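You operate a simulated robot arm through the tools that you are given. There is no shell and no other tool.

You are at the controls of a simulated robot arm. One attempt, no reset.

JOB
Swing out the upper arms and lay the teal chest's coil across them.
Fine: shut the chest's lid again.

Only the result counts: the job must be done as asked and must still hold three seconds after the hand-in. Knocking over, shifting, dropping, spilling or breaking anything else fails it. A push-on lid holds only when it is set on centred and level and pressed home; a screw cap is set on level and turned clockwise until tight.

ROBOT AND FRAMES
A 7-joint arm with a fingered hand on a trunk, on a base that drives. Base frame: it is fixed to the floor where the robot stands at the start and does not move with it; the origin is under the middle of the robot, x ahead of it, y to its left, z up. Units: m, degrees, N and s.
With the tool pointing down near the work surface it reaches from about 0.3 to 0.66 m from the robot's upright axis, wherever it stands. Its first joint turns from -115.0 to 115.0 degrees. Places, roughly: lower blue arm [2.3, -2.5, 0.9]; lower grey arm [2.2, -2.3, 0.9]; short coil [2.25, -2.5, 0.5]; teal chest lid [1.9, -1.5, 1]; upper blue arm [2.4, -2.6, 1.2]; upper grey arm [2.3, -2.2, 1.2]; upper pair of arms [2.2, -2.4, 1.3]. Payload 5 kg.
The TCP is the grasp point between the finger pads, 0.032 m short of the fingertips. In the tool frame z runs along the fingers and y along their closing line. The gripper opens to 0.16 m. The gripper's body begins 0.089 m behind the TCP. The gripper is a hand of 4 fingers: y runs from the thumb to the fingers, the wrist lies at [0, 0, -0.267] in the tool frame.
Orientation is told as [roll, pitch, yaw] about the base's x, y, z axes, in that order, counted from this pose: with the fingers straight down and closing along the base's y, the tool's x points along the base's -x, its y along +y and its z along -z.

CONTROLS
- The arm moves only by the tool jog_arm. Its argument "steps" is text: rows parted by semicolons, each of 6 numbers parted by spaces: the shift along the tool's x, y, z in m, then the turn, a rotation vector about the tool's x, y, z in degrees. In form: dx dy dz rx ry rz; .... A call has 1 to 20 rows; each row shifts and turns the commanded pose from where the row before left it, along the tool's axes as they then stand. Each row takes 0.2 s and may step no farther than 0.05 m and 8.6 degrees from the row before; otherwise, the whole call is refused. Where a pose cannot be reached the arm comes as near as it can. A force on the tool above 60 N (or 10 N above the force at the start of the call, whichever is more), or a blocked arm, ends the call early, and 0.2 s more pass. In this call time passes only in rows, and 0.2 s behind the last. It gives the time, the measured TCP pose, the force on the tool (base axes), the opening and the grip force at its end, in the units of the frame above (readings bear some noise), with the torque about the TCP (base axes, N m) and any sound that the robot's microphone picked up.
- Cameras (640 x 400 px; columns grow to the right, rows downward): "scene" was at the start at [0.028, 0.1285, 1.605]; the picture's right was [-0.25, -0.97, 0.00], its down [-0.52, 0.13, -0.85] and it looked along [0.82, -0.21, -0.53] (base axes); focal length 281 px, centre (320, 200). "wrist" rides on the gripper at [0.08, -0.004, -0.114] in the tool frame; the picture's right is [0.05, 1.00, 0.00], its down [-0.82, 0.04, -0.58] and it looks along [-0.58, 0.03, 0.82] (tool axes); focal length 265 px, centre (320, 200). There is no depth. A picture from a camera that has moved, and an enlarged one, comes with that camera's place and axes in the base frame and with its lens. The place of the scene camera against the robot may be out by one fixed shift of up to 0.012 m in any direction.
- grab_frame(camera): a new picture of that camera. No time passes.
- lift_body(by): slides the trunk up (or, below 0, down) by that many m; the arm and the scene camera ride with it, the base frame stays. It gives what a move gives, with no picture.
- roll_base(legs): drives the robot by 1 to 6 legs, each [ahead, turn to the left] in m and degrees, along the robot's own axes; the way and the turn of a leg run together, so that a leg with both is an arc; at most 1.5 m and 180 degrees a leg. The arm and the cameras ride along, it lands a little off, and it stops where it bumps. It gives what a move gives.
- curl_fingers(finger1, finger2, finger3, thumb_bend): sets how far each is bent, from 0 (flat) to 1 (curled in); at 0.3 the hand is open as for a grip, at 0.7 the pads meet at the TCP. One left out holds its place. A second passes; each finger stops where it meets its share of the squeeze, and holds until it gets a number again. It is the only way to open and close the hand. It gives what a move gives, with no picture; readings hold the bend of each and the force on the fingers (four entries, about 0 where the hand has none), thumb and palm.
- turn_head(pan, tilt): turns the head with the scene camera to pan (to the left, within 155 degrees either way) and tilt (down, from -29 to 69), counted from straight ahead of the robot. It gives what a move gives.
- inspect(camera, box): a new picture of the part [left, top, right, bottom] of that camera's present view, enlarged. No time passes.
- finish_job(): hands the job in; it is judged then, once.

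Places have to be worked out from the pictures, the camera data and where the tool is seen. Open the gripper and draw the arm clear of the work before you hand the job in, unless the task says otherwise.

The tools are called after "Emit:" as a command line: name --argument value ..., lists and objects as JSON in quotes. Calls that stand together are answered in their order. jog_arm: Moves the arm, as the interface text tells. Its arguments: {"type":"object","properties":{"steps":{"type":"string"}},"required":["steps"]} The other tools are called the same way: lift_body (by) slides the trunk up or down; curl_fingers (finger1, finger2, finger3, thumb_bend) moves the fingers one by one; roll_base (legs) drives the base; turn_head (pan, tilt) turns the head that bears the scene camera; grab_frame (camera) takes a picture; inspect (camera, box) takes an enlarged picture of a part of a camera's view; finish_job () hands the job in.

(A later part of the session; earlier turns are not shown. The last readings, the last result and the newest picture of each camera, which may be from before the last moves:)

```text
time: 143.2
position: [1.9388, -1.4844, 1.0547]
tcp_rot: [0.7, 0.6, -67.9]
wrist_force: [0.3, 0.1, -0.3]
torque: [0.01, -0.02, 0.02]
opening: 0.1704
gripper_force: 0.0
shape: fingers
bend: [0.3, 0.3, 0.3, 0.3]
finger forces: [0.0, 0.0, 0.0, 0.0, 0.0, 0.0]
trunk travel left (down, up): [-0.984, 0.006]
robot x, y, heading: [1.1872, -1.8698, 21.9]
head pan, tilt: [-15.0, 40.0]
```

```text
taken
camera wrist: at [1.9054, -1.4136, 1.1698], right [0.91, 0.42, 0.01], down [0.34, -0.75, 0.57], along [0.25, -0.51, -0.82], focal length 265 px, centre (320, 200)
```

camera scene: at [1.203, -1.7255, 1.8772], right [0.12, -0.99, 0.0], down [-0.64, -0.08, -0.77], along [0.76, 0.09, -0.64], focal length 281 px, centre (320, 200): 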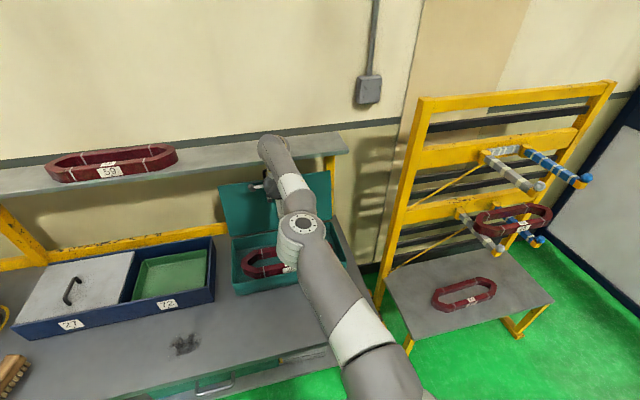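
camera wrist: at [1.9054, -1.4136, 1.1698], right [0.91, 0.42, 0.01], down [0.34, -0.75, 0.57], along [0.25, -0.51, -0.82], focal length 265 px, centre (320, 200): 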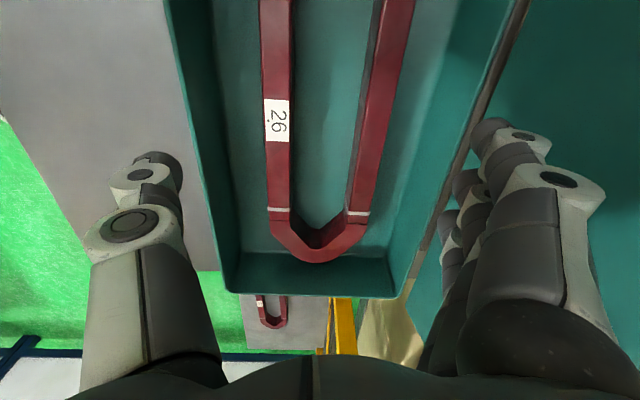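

The arm is under full control again, at n≈1.242 and z≈1.055. I zoom in to centre the hand across the coil.

Emit:
inspect --camera "wrist" --box '[200, 0, 480, 300]'

```text
1.33 times, centred on (340, 150) of wrist
camera zoom: at [1.9054, -1.4136, 1.1698], right [0.91, 0.42, 0.01], down [0.34, -0.75, 0.57], along [0.25, -0.51, -0.82], focal length 354 px, centre (293, 267)
```

zoom: 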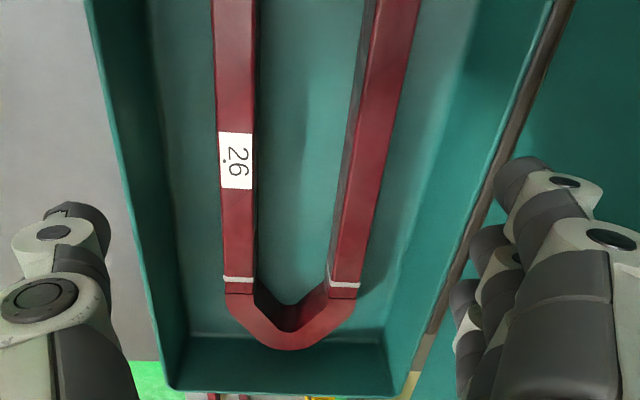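

The coil centre is 9 mm further back and 9 mm to the right of the TCP, turned by about 1°. I correct for that, narrow the fingers slightly and descend around it.

Emit:
curl_fingers --finger1 0.34 --finger2 0.34 --finger3 0.34 --thumb_bend 0.34

Emit:
jog_arm --steps "-0.009 0.009 0 0.5 0 1;0 0 0.03 0 0 0;0 0 0.03 0 0 0"

Emit:
grab_frame --camera "wrist"

```text
time: 144.2
position: [1.9379, -1.4838, 1.0549]
tcp_rot: [0.6, 0.6, -67.9]
wrist_force: [-0.1, -0.1, -0.5]
torque: [0.0, 0.0, 0.0]
opening: 0.1559
gripper_force: 0.0
shape: fingers
bend: [0.34, 0.34, 0.34, 0.34]
finger forces: [0.1, 0.0, 0.0, 0.0, 0.0, 0.0]
trunk travel left (down, up): [-0.984, 0.006]
robot x, y, heading: [1.1839, -1.8717, 22.2]
head pan, tilt: [-15.0, 40.0]
```

```text
time: 145.0
position: [1.9369, -1.4971, 1.0024]
tcp_rot: [0.1, 0.6, -68.8]
wrist_force: [-0.5, 1.0, -0.8]
torque: [-0.03, -0.04, 0.01]
opening: 0.1562
gripper_force: 0.1
shape: fingers
bend: [0.34, 0.34, 0.34, 0.34]
finger forces: [0.0, 0.0, 0.0, 0.0, 0.1, 0.0]
out of reach, approached as far as the arm can: row 1
trunk travel left (down, up): [-0.984, 0.006]
robot x, y, heading: [1.1853, -1.8702, 22.0]
head pan, tilt: [-15.0, 40.0]
```

```text
taken
camera wrist: at [1.9042, -1.4248, 1.1173], right [0.91, 0.41, 0.0], down [0.34, -0.75, 0.57], along [0.23, -0.52, -0.82], focal length 265 px, centre (320, 200)
```

wrist: 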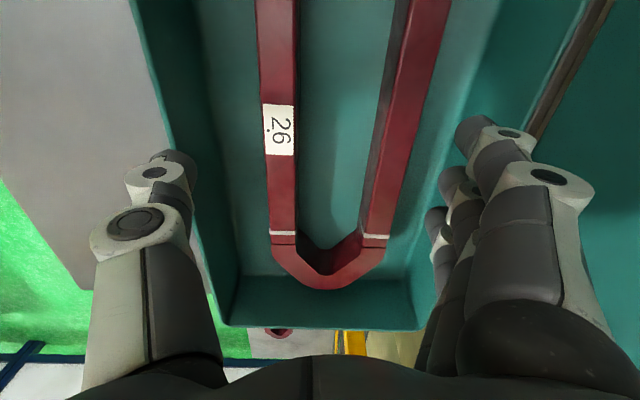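

Reach stopped the sideways correction: the coil centre is still 17 mm further back. I step the hand back a little and drive the base 4 cm closer so that the arm isn't fully stretched.

Emit:
jog_arm --steps "0 -0.02 -0.01 0 0 0"

Emit:
roll_base --legs '[[0.04, 0]]'

Emit:
grab_frame --camera "wrist"

```text
time: 145.4
position: [1.9344, -1.4961, 1.0099]
tcp_rot: [0.1, 0.6, -69.0]
wrist_force: [0.1, -0.4, -0.2]
torque: [-0.01, -0.02, 0.02]
opening: 0.1558
gripper_force: 0.2
shape: fingers
bend: [0.34, 0.34, 0.34, 0.34]
finger forces: [0.0, 0.0, 0.0, 0.0, 0.0, 0.0]
out of reach, approached as far as the arm can: row 1
trunk travel left (down, up): [-0.984, 0.006]
robot x, y, heading: [1.1896, -1.8725, 22.3]
head pan, tilt: [-15.0, 40.0]
```

```text
time: 146.2
position: [1.9729, -1.4803, 1.0074]
tcp_rot: [-0.2, 0.6, -69.0]
wrist_force: [1.0, 0.1, -0.9]
torque: [-0.03, 0.06, -0.01]
opening: 0.1557
gripper_force: 0.1
shape: fingers
bend: [0.34, 0.34, 0.34, 0.34]
finger forces: [0.1, 0.0, 0.0, 0.0, 0.1, 0.0]
trunk travel left (down, up): [-0.984, 0.006]
robot x, y, heading: [1.225, -1.8558, 22.2]
head pan, tilt: [-15.0, 40.0]
```

```text
taken
camera wrist: at [1.9408, -1.4091, 1.1226], right [0.91, 0.41, 0.0], down [0.34, -0.75, 0.57], along [0.23, -0.52, -0.82], focal length 265 px, centre (320, 200)
```

wrist: 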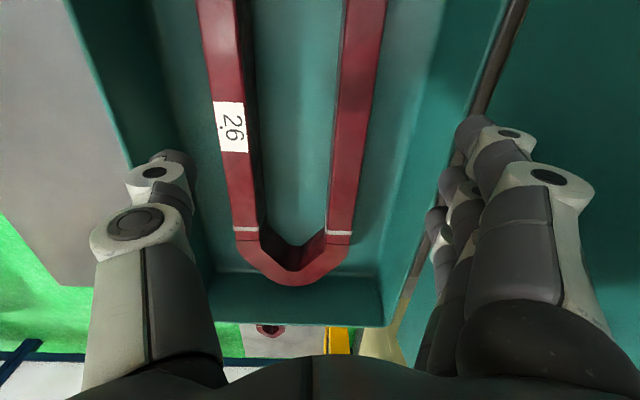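

The hand is at n≈1.275 and needs to come 2 cm back toward me. The arm is almost straight and sluggish radially, so I try a run of small inward steps.

Emit:
jog_arm --steps "0 -0.01 0 0 0 0;0 -0.01 0 0 0 0;0 -0.01 0 0 0 0;0 -0.01 0 0 0 0;0 -0.01 0 0 0 0;0 -0.01 0 0 0 0"

```text
time: 147.7
position: [1.9705, -1.4812, 1.0091]
tcp_rot: [0.0, 0.6, -69.0]
wrist_force: [0.1, 0.2, -1.0]
torque: [-0.02, -0.04, -0.01]
opening: 0.1558
gripper_force: 0.1
shape: fingers
bend: [0.34, 0.34, 0.34, 0.34]
finger forces: [0.0, 0.1, 0.1, 0.0, 0.1, 0.1]
out of reach, approached as far as the arm can: row 1, 2, 3, 4, 5, 6
trunk travel left (down, up): [-0.984, 0.006]
robot x, y, heading: [1.2219, -1.8538, 22.3]
head pan, tilt: [-15.0, 40.0]
```

It is caught in the fully straight posture. I raise slightly, then command larger inward steps so the elbow starts bending.

Emit:
jog_arm --steps "0 0 -0.04 0 0 0;0 -0.05 0 0 0 0;0 -0.05 0 0 0 0;0 -0.05 0 0 0 0;0 -0.05 0 0 0 0;0 -0.05 0 0 0 0"

```text
time: 149.1
position: [1.9604, -1.4566, 1.0295]
tcp_rot: [-0.2, 0.5, -68.9]
wrist_force: [-0.8, 0.2, -0.2]
torque: [0.04, 0.0, 0.01]
opening: 0.1559
gripper_force: 0.1
shape: fingers
bend: [0.34, 0.34, 0.34, 0.34]
finger forces: [0.1, 0.1, 0.0, 0.0, 0.0, 0.0]
out of reach, approached as far as the arm can: row 1, 2, 3, 4, 5, 6
trunk travel left (down, up): [-0.984, 0.006]
robot x, y, heading: [1.2255, -1.8585, 21.9]
head pan, tilt: [-15.0, 40.0]
```

Even upward moves are blocked now, so this is a joint limit from how the wrist is wound up. I back away from the bench and bring the arm back to its natural start posture before turning the hand for the coil.

Emit:
roll_base --legs '[[-0.42, 0]]'

Emit:
jog_arm --steps "0 0.0381 -0.0027 -8.2 0 0;0 0.0381 -0.0027 -8.2 0 0;0 0.0381 -0.0027 -8.2 0 0;0 0.0381 -0.0027 -8.2 0 0;0 0.0381 -0.0027 -8.2 0 0;0 0.0381 -0.0027 -8.2 0 0;0 0.0381 -0.0027 -8.2 0 0;0 0.0381 -0.0027 -8.2 0 0;0 0.0381 -0.0027 -8.2 0 0;0 0.0381 -0.0027 -8.2 0 0;0 0.037 -0.0027 -8 0 0"

Emit:
grab_frame --camera "scene"

```text
time: 151.6
position: [1.5709, -1.6164, 1.0303]
tcp_rot: [-0.2, 0.6, -68.9]
wrist_force: [-0.9, -0.2, 1.0]
torque: [0.02, -0.01, 0.01]
opening: 0.1558
gripper_force: 0.1
shape: fingers
bend: [0.34, 0.34, 0.34, 0.34]
finger forces: [0.0, 0.0, 0.1, 0.0, 0.0, 0.0]
trunk travel left (down, up): [-0.984, 0.006]
robot x, y, heading: [0.8334, -2.0154, 22.1]
head pan, tilt: [-15.0, 40.0]
```

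```text
time: 154.0
position: [1.8201, -1.5205, 1.295]
tcp_rot: [89.7, -16.2, -68.6]
wrist_force: [-0.1, -0.9, 0.6]
torque: [0.26, 0.17, -0.05]
opening: 0.1559
gripper_force: 0.1
shape: fingers
bend: [0.34, 0.34, 0.34, 0.34]
finger forces: [0.0, 0.1, 0.0, 0.0, 0.1, 0.1]
trunk travel left (down, up): [-0.984, 0.006]
robot x, y, heading: [0.8362, -2.0139, 22.2]
head pan, tilt: [-15.0, 40.0]
```

```text
taken
camera scene: at [0.8061, -1.8874, 1.8772], right [0.12, -0.99, 0.0], down [-0.64, -0.08, -0.77], along [0.76, 0.1, -0.64], focal length 281 px, centre (320, 200)
```

scene: 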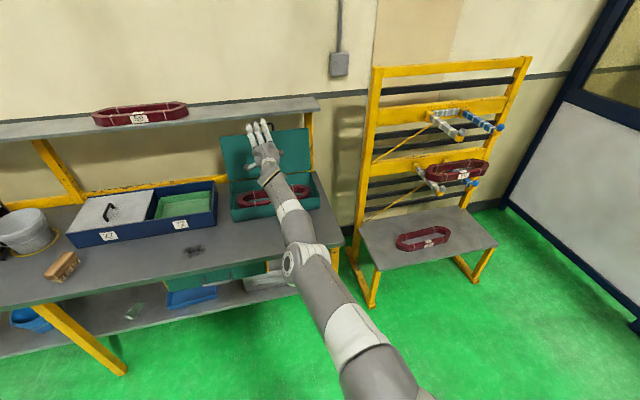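

The hand points forward again without any limit being flagged. I check that I can retract it now.

Emit:
jog_arm --steps "0 0 -0.03 0 0 0;0 0 -0.04 0 0 0;0 0 -0.05 0 0 0;0 0 -0.05 0 0 0;0 0 -0.05 0 0 0"

Emit:
grab_frame --camera "scene"

```text
time: 155.2
position: [1.8042, -1.4965, 1.2746]
tcp_rot: [89.8, 0.7, -68.7]
wrist_force: [-0.1, 0.0, -0.1]
torque: [0.0, 0.02, 0.0]
opening: 0.1559
gripper_force: 0.0
shape: fingers
bend: [0.34, 0.34, 0.34, 0.34]
finger forces: [0.0, 0.0, 0.0, 0.0, 0.1, 0.1]
out of reach, approached as far as the arm can: row 1, 2, 3, 4, 5
trunk travel left (down, up): [-0.984, 0.006]
robot x, y, heading: [0.8318, -2.0159, 22.1]
head pan, tilt: [-15.0, 40.0]
```

```text
taken
camera scene: at [0.8061, -1.8868, 1.8772], right [0.12, -0.99, 0.0], down [-0.64, -0.08, -0.77], along [0.76, 0.1, -0.64], focal length 281 px, centre (320, 200)
```

scene: 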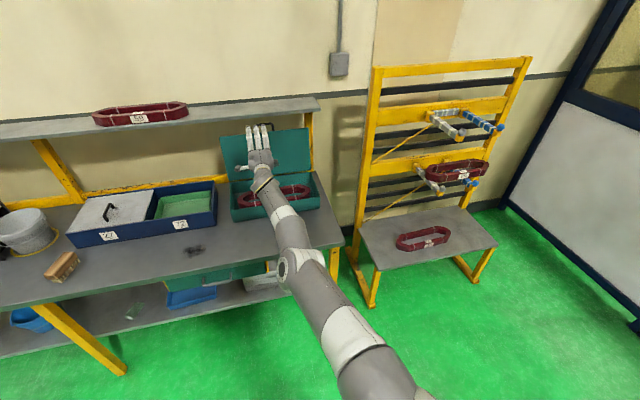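

Still caught: the arm is straight and the wrist is aligned with the forearm. I pitch the hand down 30° about the wrist, as in the handle phase, and test the inward motion again.

Emit:
jog_arm --steps "0 -0.0381 -0.0027 8.2 0 0;0 -0.0381 -0.0027 8.2 0 0;0 -0.0381 -0.0027 8.2 0 0;0 -0.0381 -0.0027 8.2 0 0;0 -0.02 -0.04 0 0 0;0 -0.02 -0.04 0 0 0;0 -0.02 -0.04 0 0 0;0 -0.02 -0.04 0 0 0"

Emit:
grab_frame --camera "scene"

```text
time: 157.0
position: [1.7593, -1.5024, 1.1309]
tcp_rot: [57.0, 0.6, -68.9]
wrist_force: [-0.8, -0.4, -0.8]
torque: [-0.01, 0.02, 0.03]
opening: 0.1555
gripper_force: 0.1
shape: fingers
bend: [0.34, 0.34, 0.34, 0.34]
finger forces: [0.0, 0.0, 0.0, 0.1, 0.0, 0.1]
out of reach, approached as far as the arm can: row 5, 6, 7, 8
trunk travel left (down, up): [-0.984, 0.006]
robot x, y, heading: [0.8335, -2.0125, 22.1]
head pan, tilt: [-15.0, 40.0]
```

```text
taken
camera scene: at [0.8061, -1.887, 1.8772], right [0.12, -0.99, 0.0], down [-0.64, -0.08, -0.77], along [0.76, 0.1, -0.64], focal length 281 px, centre (320, 200)
```

scene: 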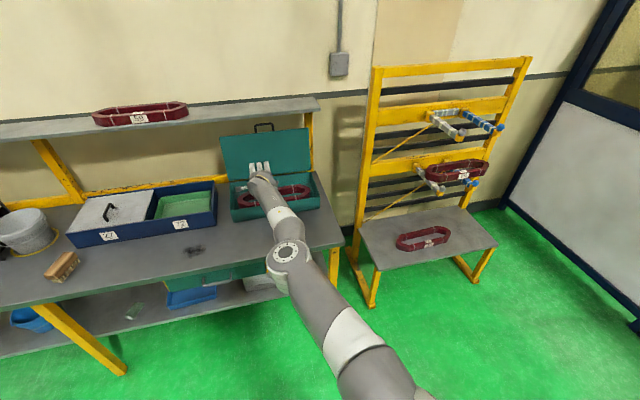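

I now think the shoulder pitch limit blocks bending while the arm points slightly downward. I raise the arm along its reach sphere, where the elbow has room to bend, and then pull in.

Emit:
jog_arm --steps "0 0.0335 -0.0218 0 0 0;0 0.0335 -0.0218 0 0 0;0 0.0335 -0.0218 0 0 0;0 0.0335 -0.0218 0 0 0;0 0.0335 -0.0218 0 0 0;0 0.0281 -0.0302 0 0 0;0 0.0281 -0.0302 0 0 0;0 0.0281 -0.0302 0 0 0;0 0.0226 -0.0386 0 0 0;0 0.0226 -0.0386 0 0 0;0 0.0226 -0.0386 0 0 0;0 -0.0272 -0.0419 0 0 0;0 -0.0272 -0.0419 0 0 0;0 -0.0272 -0.0419 0 0 0;0 -0.0272 -0.0419 0 0 0"

Emit:
grab_frame --camera "scene"

```text
time: 160.2
position: [1.4876, -1.6116, 1.5679]
tcp_rot: [57.1, 0.6, -68.8]
wrist_force: [-0.7, 0.2, 0.1]
torque: [0.01, -0.06, -0.04]
opening: 0.1556
gripper_force: 0.0
shape: fingers
bend: [0.34, 0.34, 0.34, 0.34]
finger forces: [0.0, 0.0, 0.0, 0.1, 0.0, 0.1]
out of reach, approached as far as the arm can: row 1, 5
trunk travel left (down, up): [-0.984, 0.006]
robot x, y, heading: [0.8352, -2.0094, 21.9]
head pan, tilt: [-15.0, 40.0]
```

```text
taken
camera scene: at [0.8019, -1.8873, 1.8771], right [0.12, -0.99, 0.0], down [-0.64, -0.08, -0.77], along [0.76, 0.1, -0.64], focal length 281 px, centre (320, 200)
```

scene: 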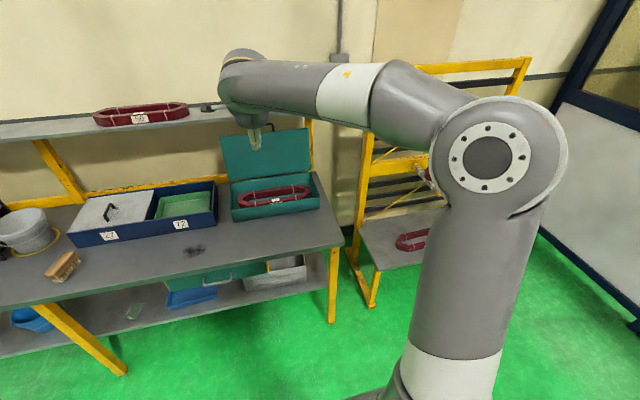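

Unstuck: the elbow now bends out to the right, as at the start. I move in and down a bit and pitch the hand to straight down in this posture.

Emit:
jog_arm --steps "0 -0.0429 -0.0109 0 0 0;0 -0.0429 -0.0109 0 0 0;0 -0.0429 -0.0109 0 0 0;0 -0.0429 -0.0109 0 0 0;0 0 0 8.15 0 0;0 0 0 8.15 0 0;0 0 0 8.15 0 0;0 0 0 8.15 0 0;0 0 0 8.15 0 0;0 0 0 8.15 0 0;0 0 0 8.15 0 0"

Emit:
grab_frame --camera "scene"

```text
time: 162.6
position: [1.3851, -1.6588, 1.4482]
tcp_rot: [3.3, 0.9, -68.6]
wrist_force: [1.3, 0.3, 0.4]
torque: [-0.01, 0.12, 0.01]
opening: 0.1555
gripper_force: 0.0
shape: fingers
bend: [0.34, 0.34, 0.34, 0.34]
finger forces: [0.0, 0.0, 0.2, 0.0, 0.1, 0.0]
out of reach, approached as far as the arm can: row 11
trunk travel left (down, up): [-0.984, 0.006]
robot x, y, heading: [0.8376, -2.0171, 22.4]
head pan, tilt: [-15.0, 40.0]
```

```text
taken
camera scene: at [0.8115, -1.8871, 1.8771], right [0.13, -0.99, 0.0], down [-0.64, -0.08, -0.76], along [0.76, 0.1, -0.65], focal length 281 px, centre (320, 200)
```

scene: 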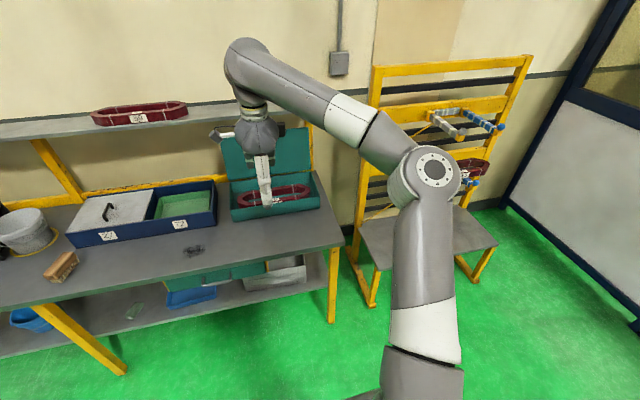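

Almost vertical now. I lower the hand in free space to see that it keeps control in this posture.

Emit:
jog_arm --steps "0 0 0.04 0 0 0;0 0 0.04 0 0 0;0 0 0.04 0 0 0;0 0 0.04 0 0 0;0 0 0.04 0 0 0;0 0 0.04 0 0 0;0 0 0 3.3 0 0"

Emit:
grab_frame --camera "scene"

```text
time: 164.2
position: [1.395, -1.652, 1.2072]
tcp_rot: [0.2, 0.5, -68.6]
wrist_force: [0.4, -0.8, 0.4]
torque: [-0.03, 0.0, 0.02]
opening: 0.1555
gripper_force: 0.0
shape: fingers
bend: [0.34, 0.34, 0.34, 0.34]
finger forces: [0.1, 0.1, 0.1, 0.0, 0.0, 0.0]
trunk travel left (down, up): [-0.984, 0.006]
robot x, y, heading: [0.8333, -2.0117, 22.2]
head pan, tilt: [-15.0, 40.0]
```

```text
taken
camera scene: at [0.8059, -1.8868, 1.8772], right [0.12, -0.99, 0.0], down [-0.64, -0.08, -0.77], along [0.76, 0.1, -0.64], focal length 281 px, centre (320, 200)
```

scene: 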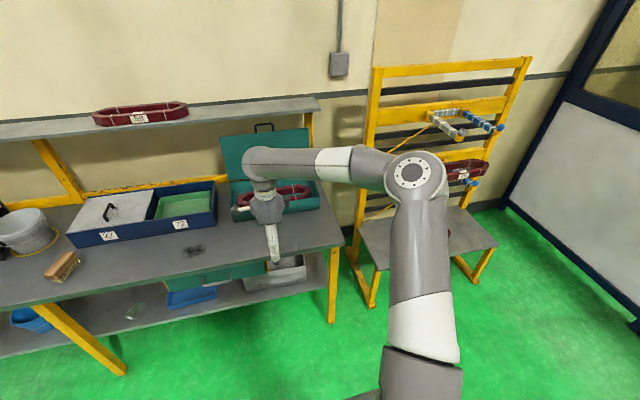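

Full control now, with the elbow out to the right. I drive forward so the vertical hand comes over the chest.

Emit:
roll_base --legs '[[0.52, 0]]'

Emit:
grab_frame --camera "wrist"

Emit:
grab_frame --camera "scene"

```text
time: 167.3
position: [1.8773, -1.4606, 1.2083]
tcp_rot: [0.2, 0.7, -68.9]
wrist_force: [-0.5, 0.4, 0.5]
torque: [-0.02, 0.05, -0.02]
opening: 0.1556
gripper_force: 0.0
shape: fingers
bend: [0.34, 0.34, 0.34, 0.34]
finger forces: [0.0, 0.0, 0.0, 0.0, 0.1, 0.0]
trunk travel left (down, up): [-0.984, 0.006]
robot x, y, heading: [1.318, -1.8202, 21.9]
head pan, tilt: [-15.0, 40.0]
```

```text
taken
camera wrist: at [1.8448, -1.3881, 1.3232], right [0.91, 0.41, 0.0], down [0.33, -0.75, 0.57], along [0.24, -0.52, -0.82], focal length 265 px, centre (320, 200)
```

wrist: 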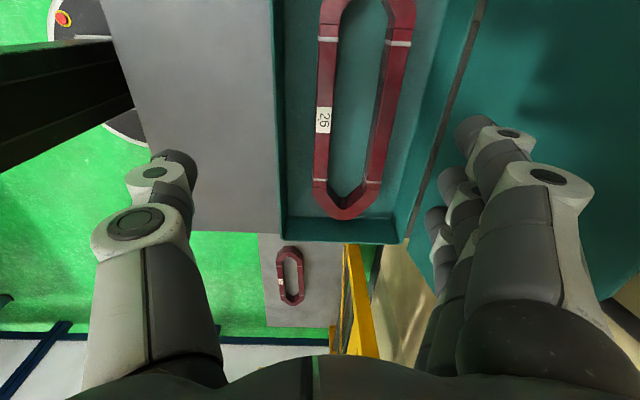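

```text
taken
camera scene: at [1.2878, -1.6923, 1.8772], right [0.12, -0.99, 0.0], down [-0.64, -0.08, -0.77], along [0.76, 0.09, -0.64], focal length 281 px, centre (320, 200)
```

scene: 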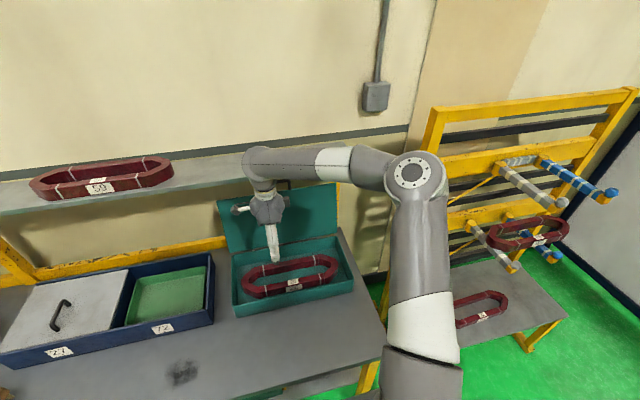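

Now the hand is at n≈1.19, b≈2.06. I shift to be above the coil's centre and come down to check the alignment.

Emit:
jog_arm --steps "-0.027 0.029 0.02 0 0 0;-0.027 0.029 0.02 0 0 0;0 0 0.04 0 0 0;0 0 0.04 0 0 0;0 0 0.04 0 0 0"

Emit:
inspect --camera "wrist" --box '[160, 0, 480, 300]'

```text
time: 168.5
position: [1.9497, -1.4882, 1.0473]
tcp_rot: [0.3, 0.6, -68.9]
wrist_force: [-0.7, 1.0, 0.0]
torque: [-0.01, 0.0, 0.03]
opening: 0.1554
gripper_force: 0.1
shape: fingers
bend: [0.34, 0.34, 0.34, 0.34]
finger forces: [0.0, 0.1, 0.0, 0.1, 0.0, 0.0]
trunk travel left (down, up): [-0.984, 0.006]
robot x, y, heading: [1.316, -1.8224, 22.0]
head pan, tilt: [-15.0, 40.0]
```

```text
1.33 times, centred on (320, 150) of wrist
camera zoom: at [1.9176, -1.416, 1.1619], right [0.91, 0.41, 0.01], down [0.33, -0.75, 0.57], along [0.24, -0.52, -0.82], focal length 354 px, centre (320, 267)
```

zoom: 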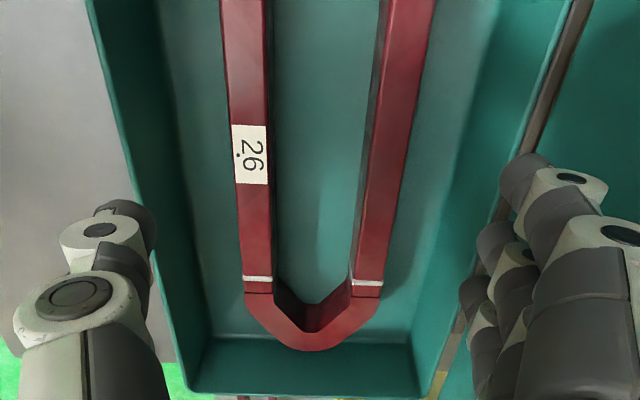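

Well centred: within 2 mm across, and aligned. I descend around the coil.

Emit:
jog_arm --steps "0 0.001 0.03 0 0 0;0 0 0.03 0 0 0;0 0 0.03 0 0 0;0 0 0.02 0 0 0;0 0 0.015 0 0 0"

Emit:
grab_frame --camera "wrist"

Emit:
inspect --camera "scene" --box '[200, 160, 380, 320]'

```text
time: 169.7
position: [1.9515, -1.4856, 0.9221]
tcp_rot: [0.1, 0.6, -68.9]
wrist_force: [0.4, -0.9, 0.4]
torque: [0.03, 0.0, -0.01]
opening: 0.1556
gripper_force: 0.0
shape: fingers
bend: [0.34, 0.34, 0.34, 0.34]
finger forces: [0.1, 0.0, 0.0, 0.0, 0.0, 0.0]
trunk travel left (down, up): [-0.984, 0.006]
robot x, y, heading: [1.3149, -1.8216, 21.7]
head pan, tilt: [-15.0, 40.0]
```

```text
taken
camera wrist: at [1.9191, -1.4136, 1.0375], right [0.91, 0.41, 0.0], down [0.33, -0.75, 0.57], along [0.24, -0.52, -0.82], focal length 265 px, centre (320, 200)
```

wrist: 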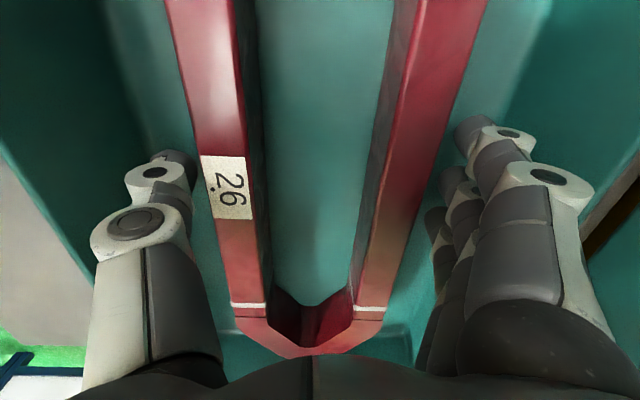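

```text
2.50 times, centred on (290, 240) of scene
camera zoom: at [1.2874, -1.6924, 1.8772], right [0.12, -0.99, 0.0], down [-0.64, -0.08, -0.77], along [0.76, 0.09, -0.64], focal length 702 px, centre (395, 100)
```

zoom: 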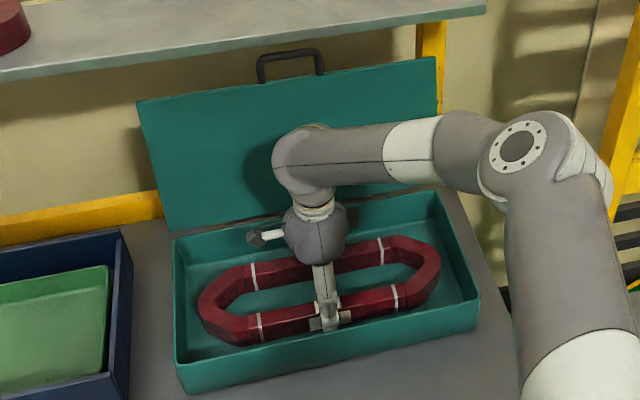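

The fingers straddle the coil. I drop 5 mm more and close the grip.

Emit:
jog_arm --steps "0 0 0.005 0 0 0"

Emit:
curl_fingers --finger1 0.5 --finger2 0.5 --finger3 0.5 --thumb_bend 0.5

Emit:
grab_frame --camera "wrist"

```text
time: 170.1
position: [1.9519, -1.4858, 0.9184]
tcp_rot: [0.2, 0.6, -68.8]
wrist_force: [-0.2, -0.1, -0.3]
torque: [-0.01, 0.03, 0.01]
opening: 0.1555
gripper_force: 0.1
shape: fingers
bend: [0.34, 0.34, 0.34, 0.34]
finger forces: [0.0, 0.1, 0.0, 0.1, 0.0, 0.1]
trunk travel left (down, up): [-0.984, 0.006]
robot x, y, heading: [1.3124, -1.823, 21.8]
head pan, tilt: [-15.0, 40.0]
```

```text
time: 171.1
position: [1.9513, -1.4854, 0.9183]
tcp_rot: [0.2, 0.7, -68.8]
wrist_force: [-1.8, -0.4, 0.3]
torque: [0.15, -0.39, 0.11]
opening: 0.133
gripper_force: 25.4
shape: fingers
bend: [0.41, 0.41, 0.41, 0.44]
finger forces: [8.5, 8.6, 8.7, 0.0, 25.2, 0.1]
trunk travel left (down, up): [-0.984, 0.006]
robot x, y, heading: [1.3168, -1.8175, 21.7]
head pan, tilt: [-15.0, 40.0]
```

```text
taken
camera wrist: at [1.9187, -1.4139, 1.0333], right [0.91, 0.41, 0.0], down [0.33, -0.75, 0.57], along [0.24, -0.52, -0.82], focal length 265 px, centre (320, 200)
```

wrist: 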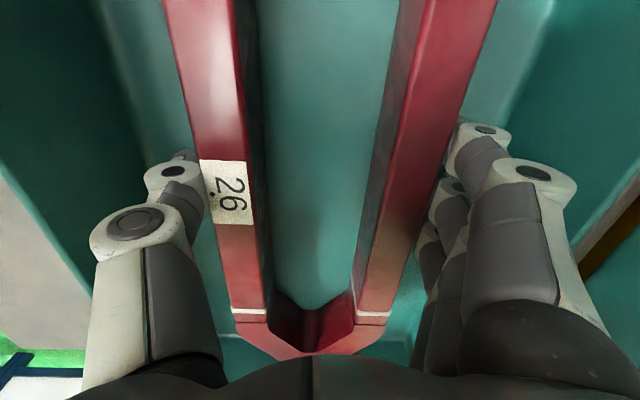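

The coil is gripped (25 N). I lift gently and check that it follows.

Emit:
jog_arm --steps "0 0 -0.01 0 0 0;0 0 -0.015 0 0 0;0 0 -0.02 0 0 0"

Emit:
grab_frame --camera "wrist"

Emit:
inspect --camera "scene" --box '[200, 160, 380, 320]'

```text
time: 171.9
position: [1.9502, -1.4856, 0.9624]
tcp_rot: [0.2, 0.6, -68.9]
wrist_force: [0.3, 0.2, -8.3]
torque: [0.01, -0.04, 0.0]
opening: 0.1328
gripper_force: 25.8
shape: fingers
bend: [0.41, 0.41, 0.41, 0.44]
finger forces: [8.9, 8.9, 8.9, 0.0, 25.4, 0.1]
trunk travel left (down, up): [-0.984, 0.006]
robot x, y, heading: [1.3184, -1.82, 21.8]
head pan, tilt: [-15.0, 40.0]
```

```text
taken
camera wrist: at [1.9182, -1.4148, 1.0778], right [0.91, 0.41, 0.0], down [0.33, -0.75, 0.57], along [0.24, -0.52, -0.82], focal length 265 px, centre (320, 200)
```

wrist: 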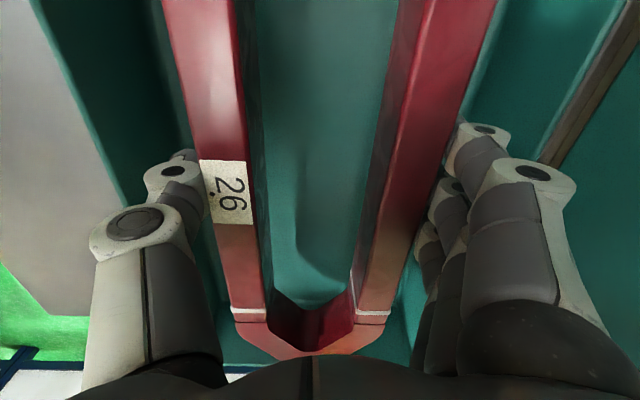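

```text
2.50 times, centred on (290, 240) of scene
camera zoom: at [1.287, -1.6926, 1.8771], right [0.12, -0.99, 0.0], down [-0.64, -0.08, -0.77], along [0.76, 0.09, -0.64], focal length 702 px, centre (395, 100)
```

zoom: 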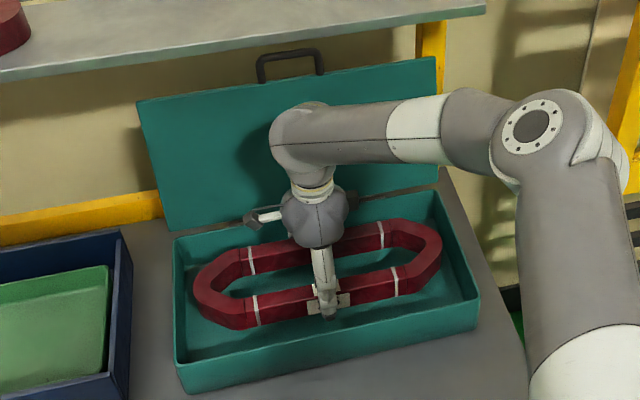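

The coil hangs level (8.3 N, almost no torque). I raise it well clear of the chest rim, then back away from the bench.

Emit:
jog_arm --steps "0 0 -0.03 0 0 0;0 0 -0.04 0 0 0;0 0 -0.04 0 0 0;0 0 -0.04 0 0 0"

Emit:
roll_base --legs '[[-0.5, 0]]'

Emit:
grab_frame --camera "scene"

```text
time: 172.9
position: [1.9493, -1.4884, 1.113]
tcp_rot: [0.2, 0.6, -68.7]
wrist_force: [-0.4, 0.9, -8.3]
torque: [-0.02, -0.01, 0.02]
opening: 0.1327
gripper_force: 25.8
shape: fingers
bend: [0.41, 0.41, 0.41, 0.44]
finger forces: [8.9, 8.8, 8.9, 0.0, 25.1, 0.0]
trunk travel left (down, up): [-0.984, 0.006]
robot x, y, heading: [1.3129, -1.8172, 22.0]
head pan, tilt: [-15.0, 40.0]
```

```text
time: 175.8
position: [1.4907, -1.6738, 1.1134]
tcp_rot: [0.2, 0.7, -68.9]
wrist_force: [-0.4, 0.6, -8.9]
torque: [0.06, -0.05, 0.01]
opening: 0.1327
gripper_force: 25.1
shape: fingers
bend: [0.41, 0.41, 0.41, 0.44]
finger forces: [8.7, 8.8, 8.9, 0.0, 25.0, 0.1]
trunk travel left (down, up): [-0.984, 0.006]
robot x, y, heading: [0.8542, -2.0038, 21.7]
head pan, tilt: [-15.0, 40.0]
```

```text
taken
camera scene: at [0.8261, -1.8778, 1.8772], right [0.12, -0.99, 0.0], down [-0.64, -0.08, -0.77], along [0.76, 0.09, -0.64], focal length 281 px, centre (320, 200)
```

scene: 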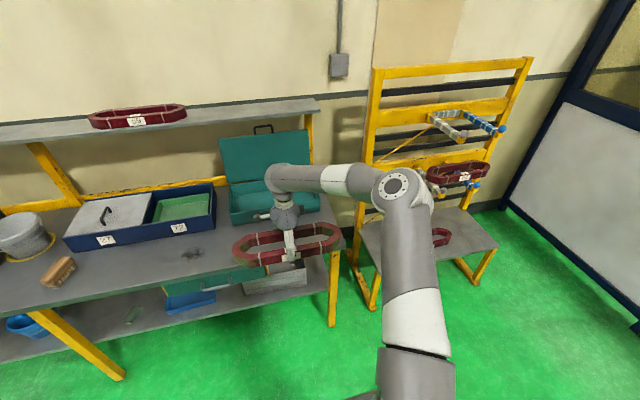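

The coil is clear of the bench. I test here, in open space, whether I can raise it to the height needed at the rack (TCP z≈1.36).

Emit:
jog_arm --steps "0 0 -0.04 0 0 0;0 0 -0.04 0 0 0;0 0 -0.04 0 0 0;0 0 -0.04 0 0 0;0 0 -0.04 0 0 0;0 0 -0.04 0 0 0;0 0 -0.01 0 0 0"

Emit:
grab_frame --camera "scene"

```text
time: 177.4
position: [1.4897, -1.6778, 1.3629]
tcp_rot: [0.2, 0.6, -69.1]
wrist_force: [-0.2, 0.6, -8.2]
torque: [0.0, 0.01, 0.0]
opening: 0.1326
gripper_force: 24.9
shape: fingers
bend: [0.41, 0.41, 0.41, 0.44]
finger forces: [8.6, 8.7, 8.8, 0.1, 24.3, 0.1]
trunk travel left (down, up): [-0.984, 0.006]
robot x, y, heading: [0.852, -2.0068, 21.9]
head pan, tilt: [-15.0, 40.0]
```

```text
taken
camera scene: at [0.827, -1.8773, 1.8771], right [0.12, -0.99, 0.0], down [-0.64, -0.08, -0.77], along [0.76, 0.09, -0.64], focal length 281 px, centre (320, 200)
```

scene: 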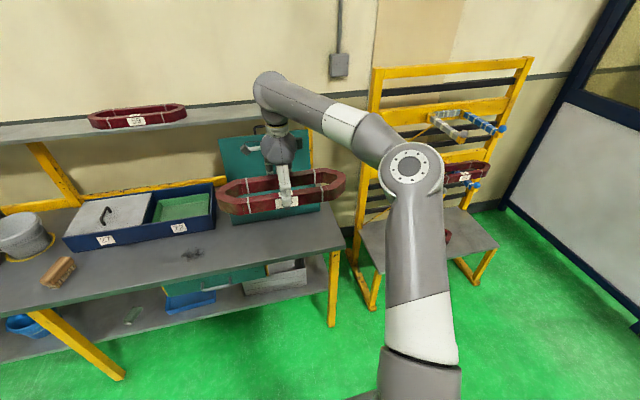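

Reached at 1.363 m without trouble. Now I turn right, drive along the bench and turn back to face the rack, carrying the coil.

Emit:
roll_base --legs '[[0, -90], [0.983, 0], [0, 90]]'

Emit:
turn_head --pan -5 --tilt 40

Emit:
grab_frame --camera "scene"

Emit:
grab_frame --camera "wrist"

```text
time: 190.1
position: [1.8683, -2.5861, 1.3625]
tcp_rot: [0.2, 0.6, -68.7]
wrist_force: [0.0, 0.3, -7.8]
torque: [0.0, -0.02, -0.03]
opening: 0.1313
gripper_force: 23.7
shape: fingers
bend: [0.41, 0.41, 0.41, 0.44]
finger forces: [8.1, 8.2, 8.1, 0.0, 23.0, 0.0]
trunk travel left (down, up): [-0.984, 0.006]
robot x, y, heading: [1.2338, -2.9142, 22.1]
head pan, tilt: [-15.0, 40.0]
```

```text
time: 190.8
position: [1.8669, -2.5875, 1.3627]
tcp_rot: [0.2, 0.6, -68.7]
wrist_force: [0.1, -0.7, -8.8]
torque: [0.05, 0.04, -0.03]
opening: 0.1311
gripper_force: 24.4
shape: fingers
bend: [0.41, 0.41, 0.41, 0.44]
finger forces: [8.1, 8.4, 8.3, 0.0, 23.0, 0.0]
trunk travel left (down, up): [-0.984, 0.006]
robot x, y, heading: [1.2339, -2.9154, 22.0]
head pan, tilt: [-5.0, 40.0]
```

```text
taken
camera scene: at [1.2012, -2.7748, 1.8772], right [0.29, -0.96, 0.0], down [-0.62, -0.19, -0.77], along [0.73, 0.22, -0.64], focal length 281 px, centre (320, 200)
```

scene: 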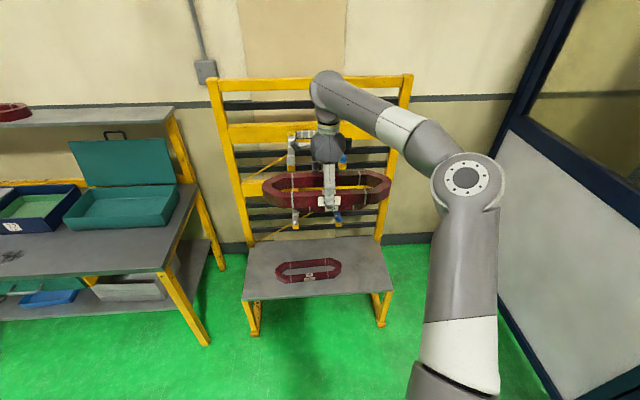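

```text
taken
camera wrist: at [1.834, -2.5149, 1.4773], right [0.91, 0.41, 0.0], down [0.34, -0.75, 0.57], along [0.24, -0.52, -0.82], focal length 265 px, centre (320, 200)
```

wrist: 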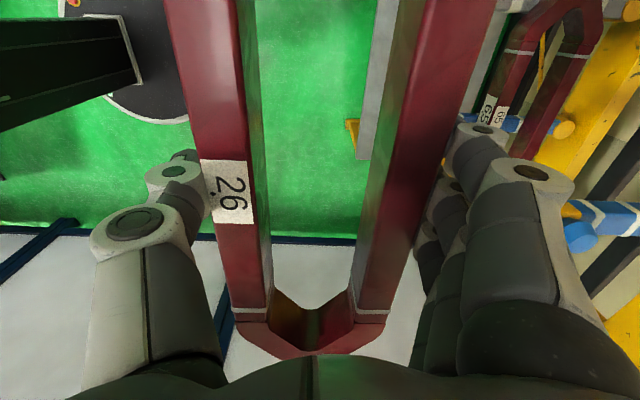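

The coil is lined up at b≈3.098 with its bottom at about 1.32 m, above the knobs (1.294). I drive forward in two stages.

Emit:
roll_base --legs '[[0.22, 0]]'

Emit:
grab_frame --camera "scene"

Emit:
grab_frame --camera "wrist"

```text
time: 192.5
position: [2.0699, -2.5035, 1.3627]
tcp_rot: [0.1, 0.6, -68.7]
wrist_force: [0.3, 1.0, -8.7]
torque: [0.01, 0.05, 0.03]
opening: 0.1314
gripper_force: 23.8
shape: fingers
bend: [0.41, 0.41, 0.41, 0.44]
finger forces: [8.3, 8.4, 8.4, 0.0, 23.2, 0.0]
trunk travel left (down, up): [-0.984, 0.006]
robot x, y, heading: [1.4328, -2.8335, 22.2]
head pan, tilt: [-5.0, 40.0]
```

```text
taken
camera scene: at [1.4052, -2.6917, 1.8771], right [0.29, -0.96, 0.0], down [-0.62, -0.19, -0.77], along [0.73, 0.22, -0.64], focal length 281 px, centre (320, 200)
```

scene: 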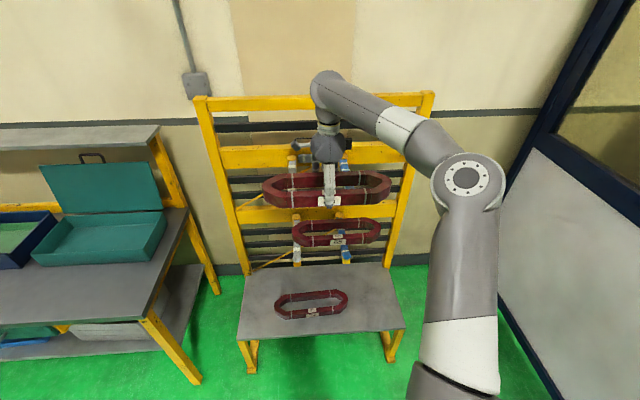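

```text
taken
camera wrist: at [2.0374, -2.4313, 1.4767], right [0.91, 0.41, 0.0], down [0.34, -0.75, 0.57], along [0.24, -0.52, -0.82], focal length 265 px, centre (320, 200)
```

wrist: 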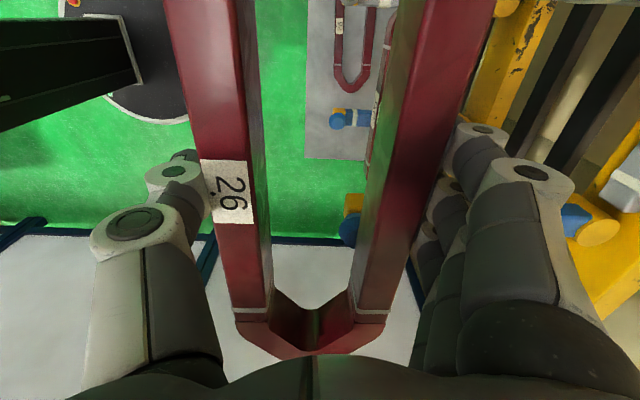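

The blue knob shows at b≈3.193, n≈1.015, just as expected, and the coil is passing above it. I drive the remaining 0.165 m.

Emit:
roll_base --legs '[[0.165, 0]]'

Emit:
grab_frame --camera "scene"

Emit:
grab_frame --camera "wrist"

```text
time: 194.0
position: [2.2229, -2.4408, 1.3609]
tcp_rot: [0.1, 0.7, -68.7]
wrist_force: [0.8, 0.6, -7.6]
torque: [0.02, 0.05, -0.02]
opening: 0.1314
gripper_force: 23.9
shape: fingers
bend: [0.41, 0.41, 0.41, 0.44]
finger forces: [8.3, 8.4, 8.5, 0.0, 23.3, 0.1]
trunk travel left (down, up): [-0.984, 0.006]
robot x, y, heading: [1.5883, -2.7696, 22.2]
head pan, tilt: [-5.0, 40.0]
```

```text
taken
camera scene: at [1.5582, -2.6296, 1.8771], right [0.29, -0.96, 0.0], down [-0.62, -0.19, -0.76], along [0.73, 0.22, -0.64], focal length 281 px, centre (320, 200)
```

scene: 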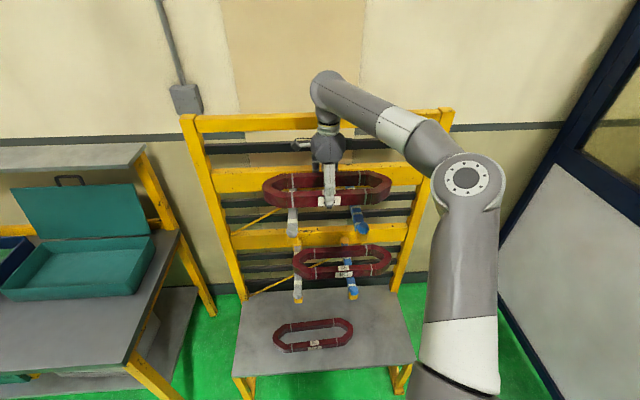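

```text
taken
camera wrist: at [2.1904, -2.3694, 1.4762], right [0.91, 0.41, 0.0], down [0.34, -0.75, 0.57], along [0.24, -0.52, -0.82], focal length 265 px, centre (320, 200)
```

wrist: 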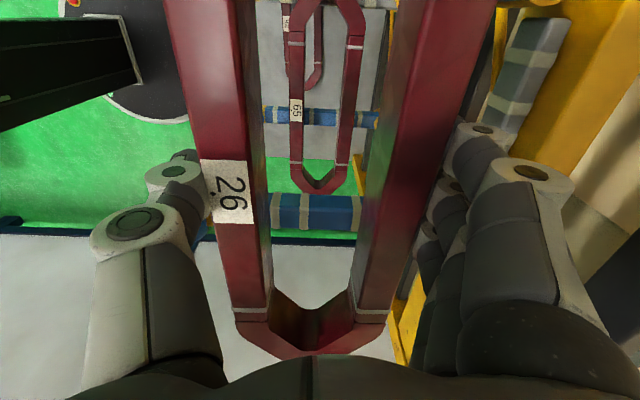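

The coil sits above both arms: TCP n=1.147, b=3.096, with the blue arm visible straight below. I lower it toward the arm tops (z≈1.263).

Emit:
jog_arm --steps "0 0 0.015 0 0 0;0 0 0.015 0 0 0;0 0 0.012 0 0 0"

Emit:
jog_arm --steps "0 0 0.004 0 0 0;0 0 0.004 0 0 0;0 0 0.004 0 0 0"

Emit:
inspect --camera "scene" --box '[220, 100, 420, 260]'

```text
time: 194.8
position: [2.2227, -2.4425, 1.3184]
tcp_rot: [0.1, 0.6, -68.8]
wrist_force: [0.5, 0.2, -7.9]
torque: [0.04, -0.03, 0.0]
opening: 0.1315
gripper_force: 23.9
shape: fingers
bend: [0.41, 0.41, 0.41, 0.44]
finger forces: [8.1, 8.3, 8.4, 0.1, 23.2, 0.1]
trunk travel left (down, up): [-0.984, 0.006]
robot x, y, heading: [1.5871, -2.7701, 22.1]
head pan, tilt: [-5.0, 40.0]
```

```text
time: 195.6
position: [2.2206, -2.4408, 1.3104]
tcp_rot: [0.3, 0.6, -68.6]
wrist_force: [0.4, 1.1, 2.7]
torque: [0.27, -0.7, -0.03]
opening: 0.1314
gripper_force: 24.8
shape: fingers
bend: [0.41, 0.41, 0.41, 0.44]
finger forces: [8.5, 8.7, 8.8, 0.1, 23.5, 0.0]
trunk travel left (down, up): [-0.984, 0.006]
robot x, y, heading: [1.5908, -2.7732, 22.1]
head pan, tilt: [-5.0, 40.0]
```

```text
2.50 times, centred on (320, 180) of scene
camera zoom: at [1.5553, -2.6308, 1.8775], right [0.29, -0.96, 0.0], down [-0.61, -0.19, -0.77], along [0.73, 0.23, -0.64], focal length 702 px, centre (320, 250)
```

zoom: 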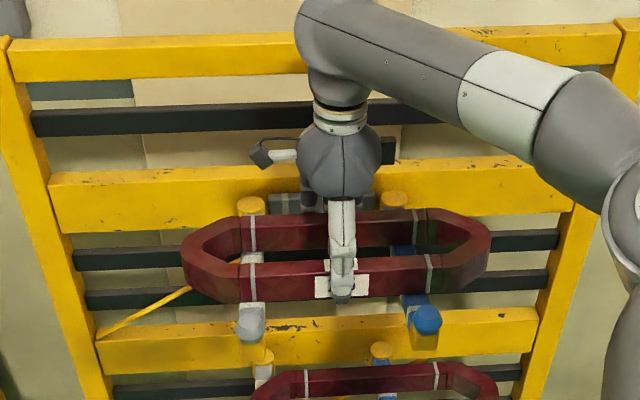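

First contact at TCP z≈1.310: the force changed by 10.7 N, and the torque says the far side touched first. I settle 3 mm more so the near side rests too.

Emit:
jog_arm --steps "0 0 0.002 0 0 0;0 0 0.002 0 0 0"

```text
time: 196.2
position: [2.2197, -2.4424, 1.3078]
tcp_rot: [0.5, 0.7, -68.7]
wrist_force: [2.9, 2.0, 27.8]
torque: [0.42, -1.11, 0.05]
opening: 0.1312
gripper_force: 25.2
shape: fingers
bend: [0.41, 0.41, 0.41, 0.45]
finger forces: [8.8, 8.7, 9.0, 0.0, 24.1, 0.1]
trunk travel left (down, up): [-0.984, 0.006]
robot x, y, heading: [1.59, -2.7716, 22.0]
head pan, tilt: [-5.0, 40.0]
```

Both sides now bear. I ease the pressure by 3 mm and open the fingers gently.

Emit:
jog_arm --steps "0 0 -0.003 0 0 0"

Emit:
curl_fingers --finger1 0.34 --finger2 0.34 --finger3 0.34 --thumb_bend 0.34

Emit:
grab_frame --camera "wrist"

Emit:
inspect --camera "scene" --box '[220, 100, 420, 260]'

```text
time: 196.6
position: [2.2195, -2.4421, 1.3088]
tcp_rot: [0.3, 0.5, -68.7]
wrist_force: [3.5, 2.8, 19.2]
torque: [0.61, -1.44, 0.03]
opening: 0.1316
gripper_force: 24.0
shape: fingers
bend: [0.41, 0.41, 0.41, 0.45]
finger forces: [8.9, 8.9, 9.1, 0.0, 21.6, 0.0]
trunk travel left (down, up): [-0.984, 0.006]
robot x, y, heading: [1.5872, -2.7725, 22.1]
head pan, tilt: [-5.0, 40.0]
```

```text
time: 197.6
position: [2.2217, -2.4427, 1.3081]
tcp_rot: [0.2, 0.6, -68.7]
wrist_force: [0.5, -0.1, 0.1]
torque: [0.02, 0.02, 0.03]
opening: 0.1541
gripper_force: 0.0
shape: fingers
bend: [0.34, 0.34, 0.34, 0.34]
finger forces: [0.0, 0.1, 0.0, 0.1, 0.1, 0.0]
trunk travel left (down, up): [-0.984, 0.006]
robot x, y, heading: [1.5879, -2.7726, 22.1]
head pan, tilt: [-5.0, 40.0]
```

```text
taken
camera wrist: at [2.1881, -2.3698, 1.4226], right [0.91, 0.41, 0.0], down [0.34, -0.75, 0.57], along [0.24, -0.52, -0.82], focal length 265 px, centre (320, 200)
```

wrist: 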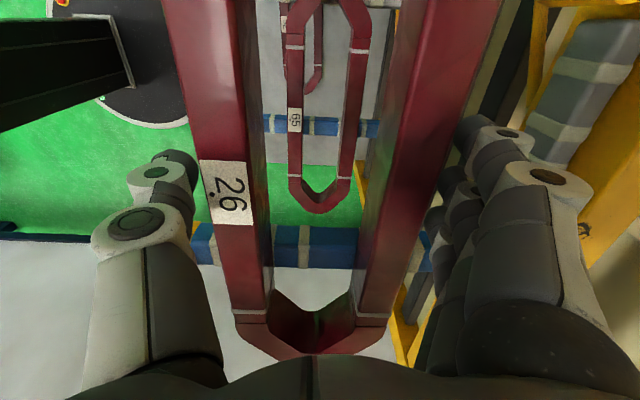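

```text
2.50 times, centred on (320, 180) of scene
camera zoom: at [1.5553, -2.6309, 1.8772], right [0.29, -0.96, 0.0], down [-0.61, -0.19, -0.77], along [0.73, 0.23, -0.64], focal length 702 px, centre (320, 250)
```

zoom: 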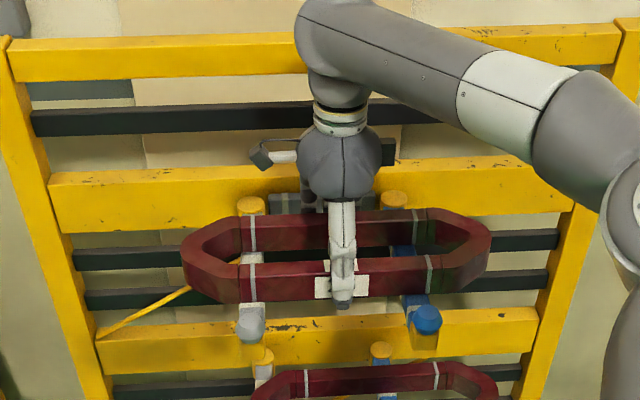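

The coil rests on both arms and the hand carries nothing. I lift straight up, slowly at first.

Emit:
jog_arm --steps "0 0 -0.008 0 0 0;0 0 -0.012 0 0 0;0 0 -0.02 0 0 0;0 0 -0.02 0 0 0"

Emit:
grab_frame --camera "wrist"

Emit:
inspect --camera "scene" --box '[220, 100, 420, 260]'

```text
time: 198.6
position: [2.2213, -2.4428, 1.3671]
tcp_rot: [0.2, 0.6, -68.7]
wrist_force: [0.2, 0.3, -0.5]
torque: [0.01, -0.01, -0.04]
opening: 0.1545
gripper_force: 0.0
shape: fingers
bend: [0.34, 0.34, 0.34, 0.34]
finger forces: [0.1, 0.0, 0.0, 0.0, 0.0, 0.1]
trunk travel left (down, up): [-0.984, 0.006]
robot x, y, heading: [1.585, -2.774, 22.2]
head pan, tilt: [-5.0, 40.0]
```

```text
taken
camera wrist: at [2.1882, -2.3703, 1.4827], right [0.91, 0.41, 0.0], down [0.34, -0.75, 0.57], along [0.24, -0.52, -0.82], focal length 265 px, centre (320, 200)
```

wrist: 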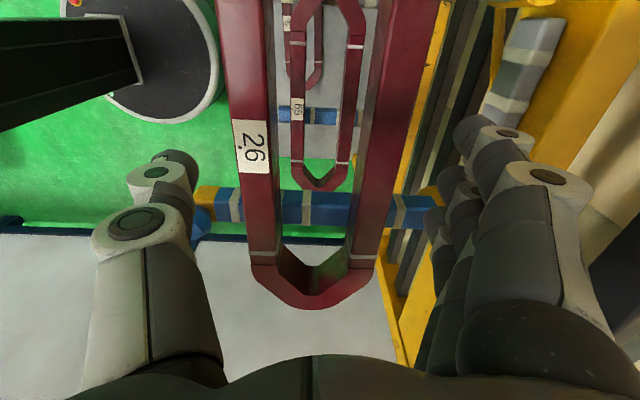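

```text
2.50 times, centred on (320, 180) of scene
camera zoom: at [1.5556, -2.631, 1.8772], right [0.29, -0.96, 0.0], down [-0.61, -0.19, -0.77], along [0.73, 0.23, -0.64], focal length 702 px, centre (320, 250)
```

zoom: 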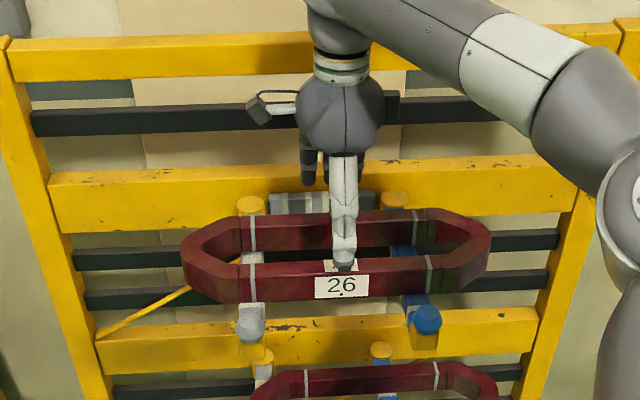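

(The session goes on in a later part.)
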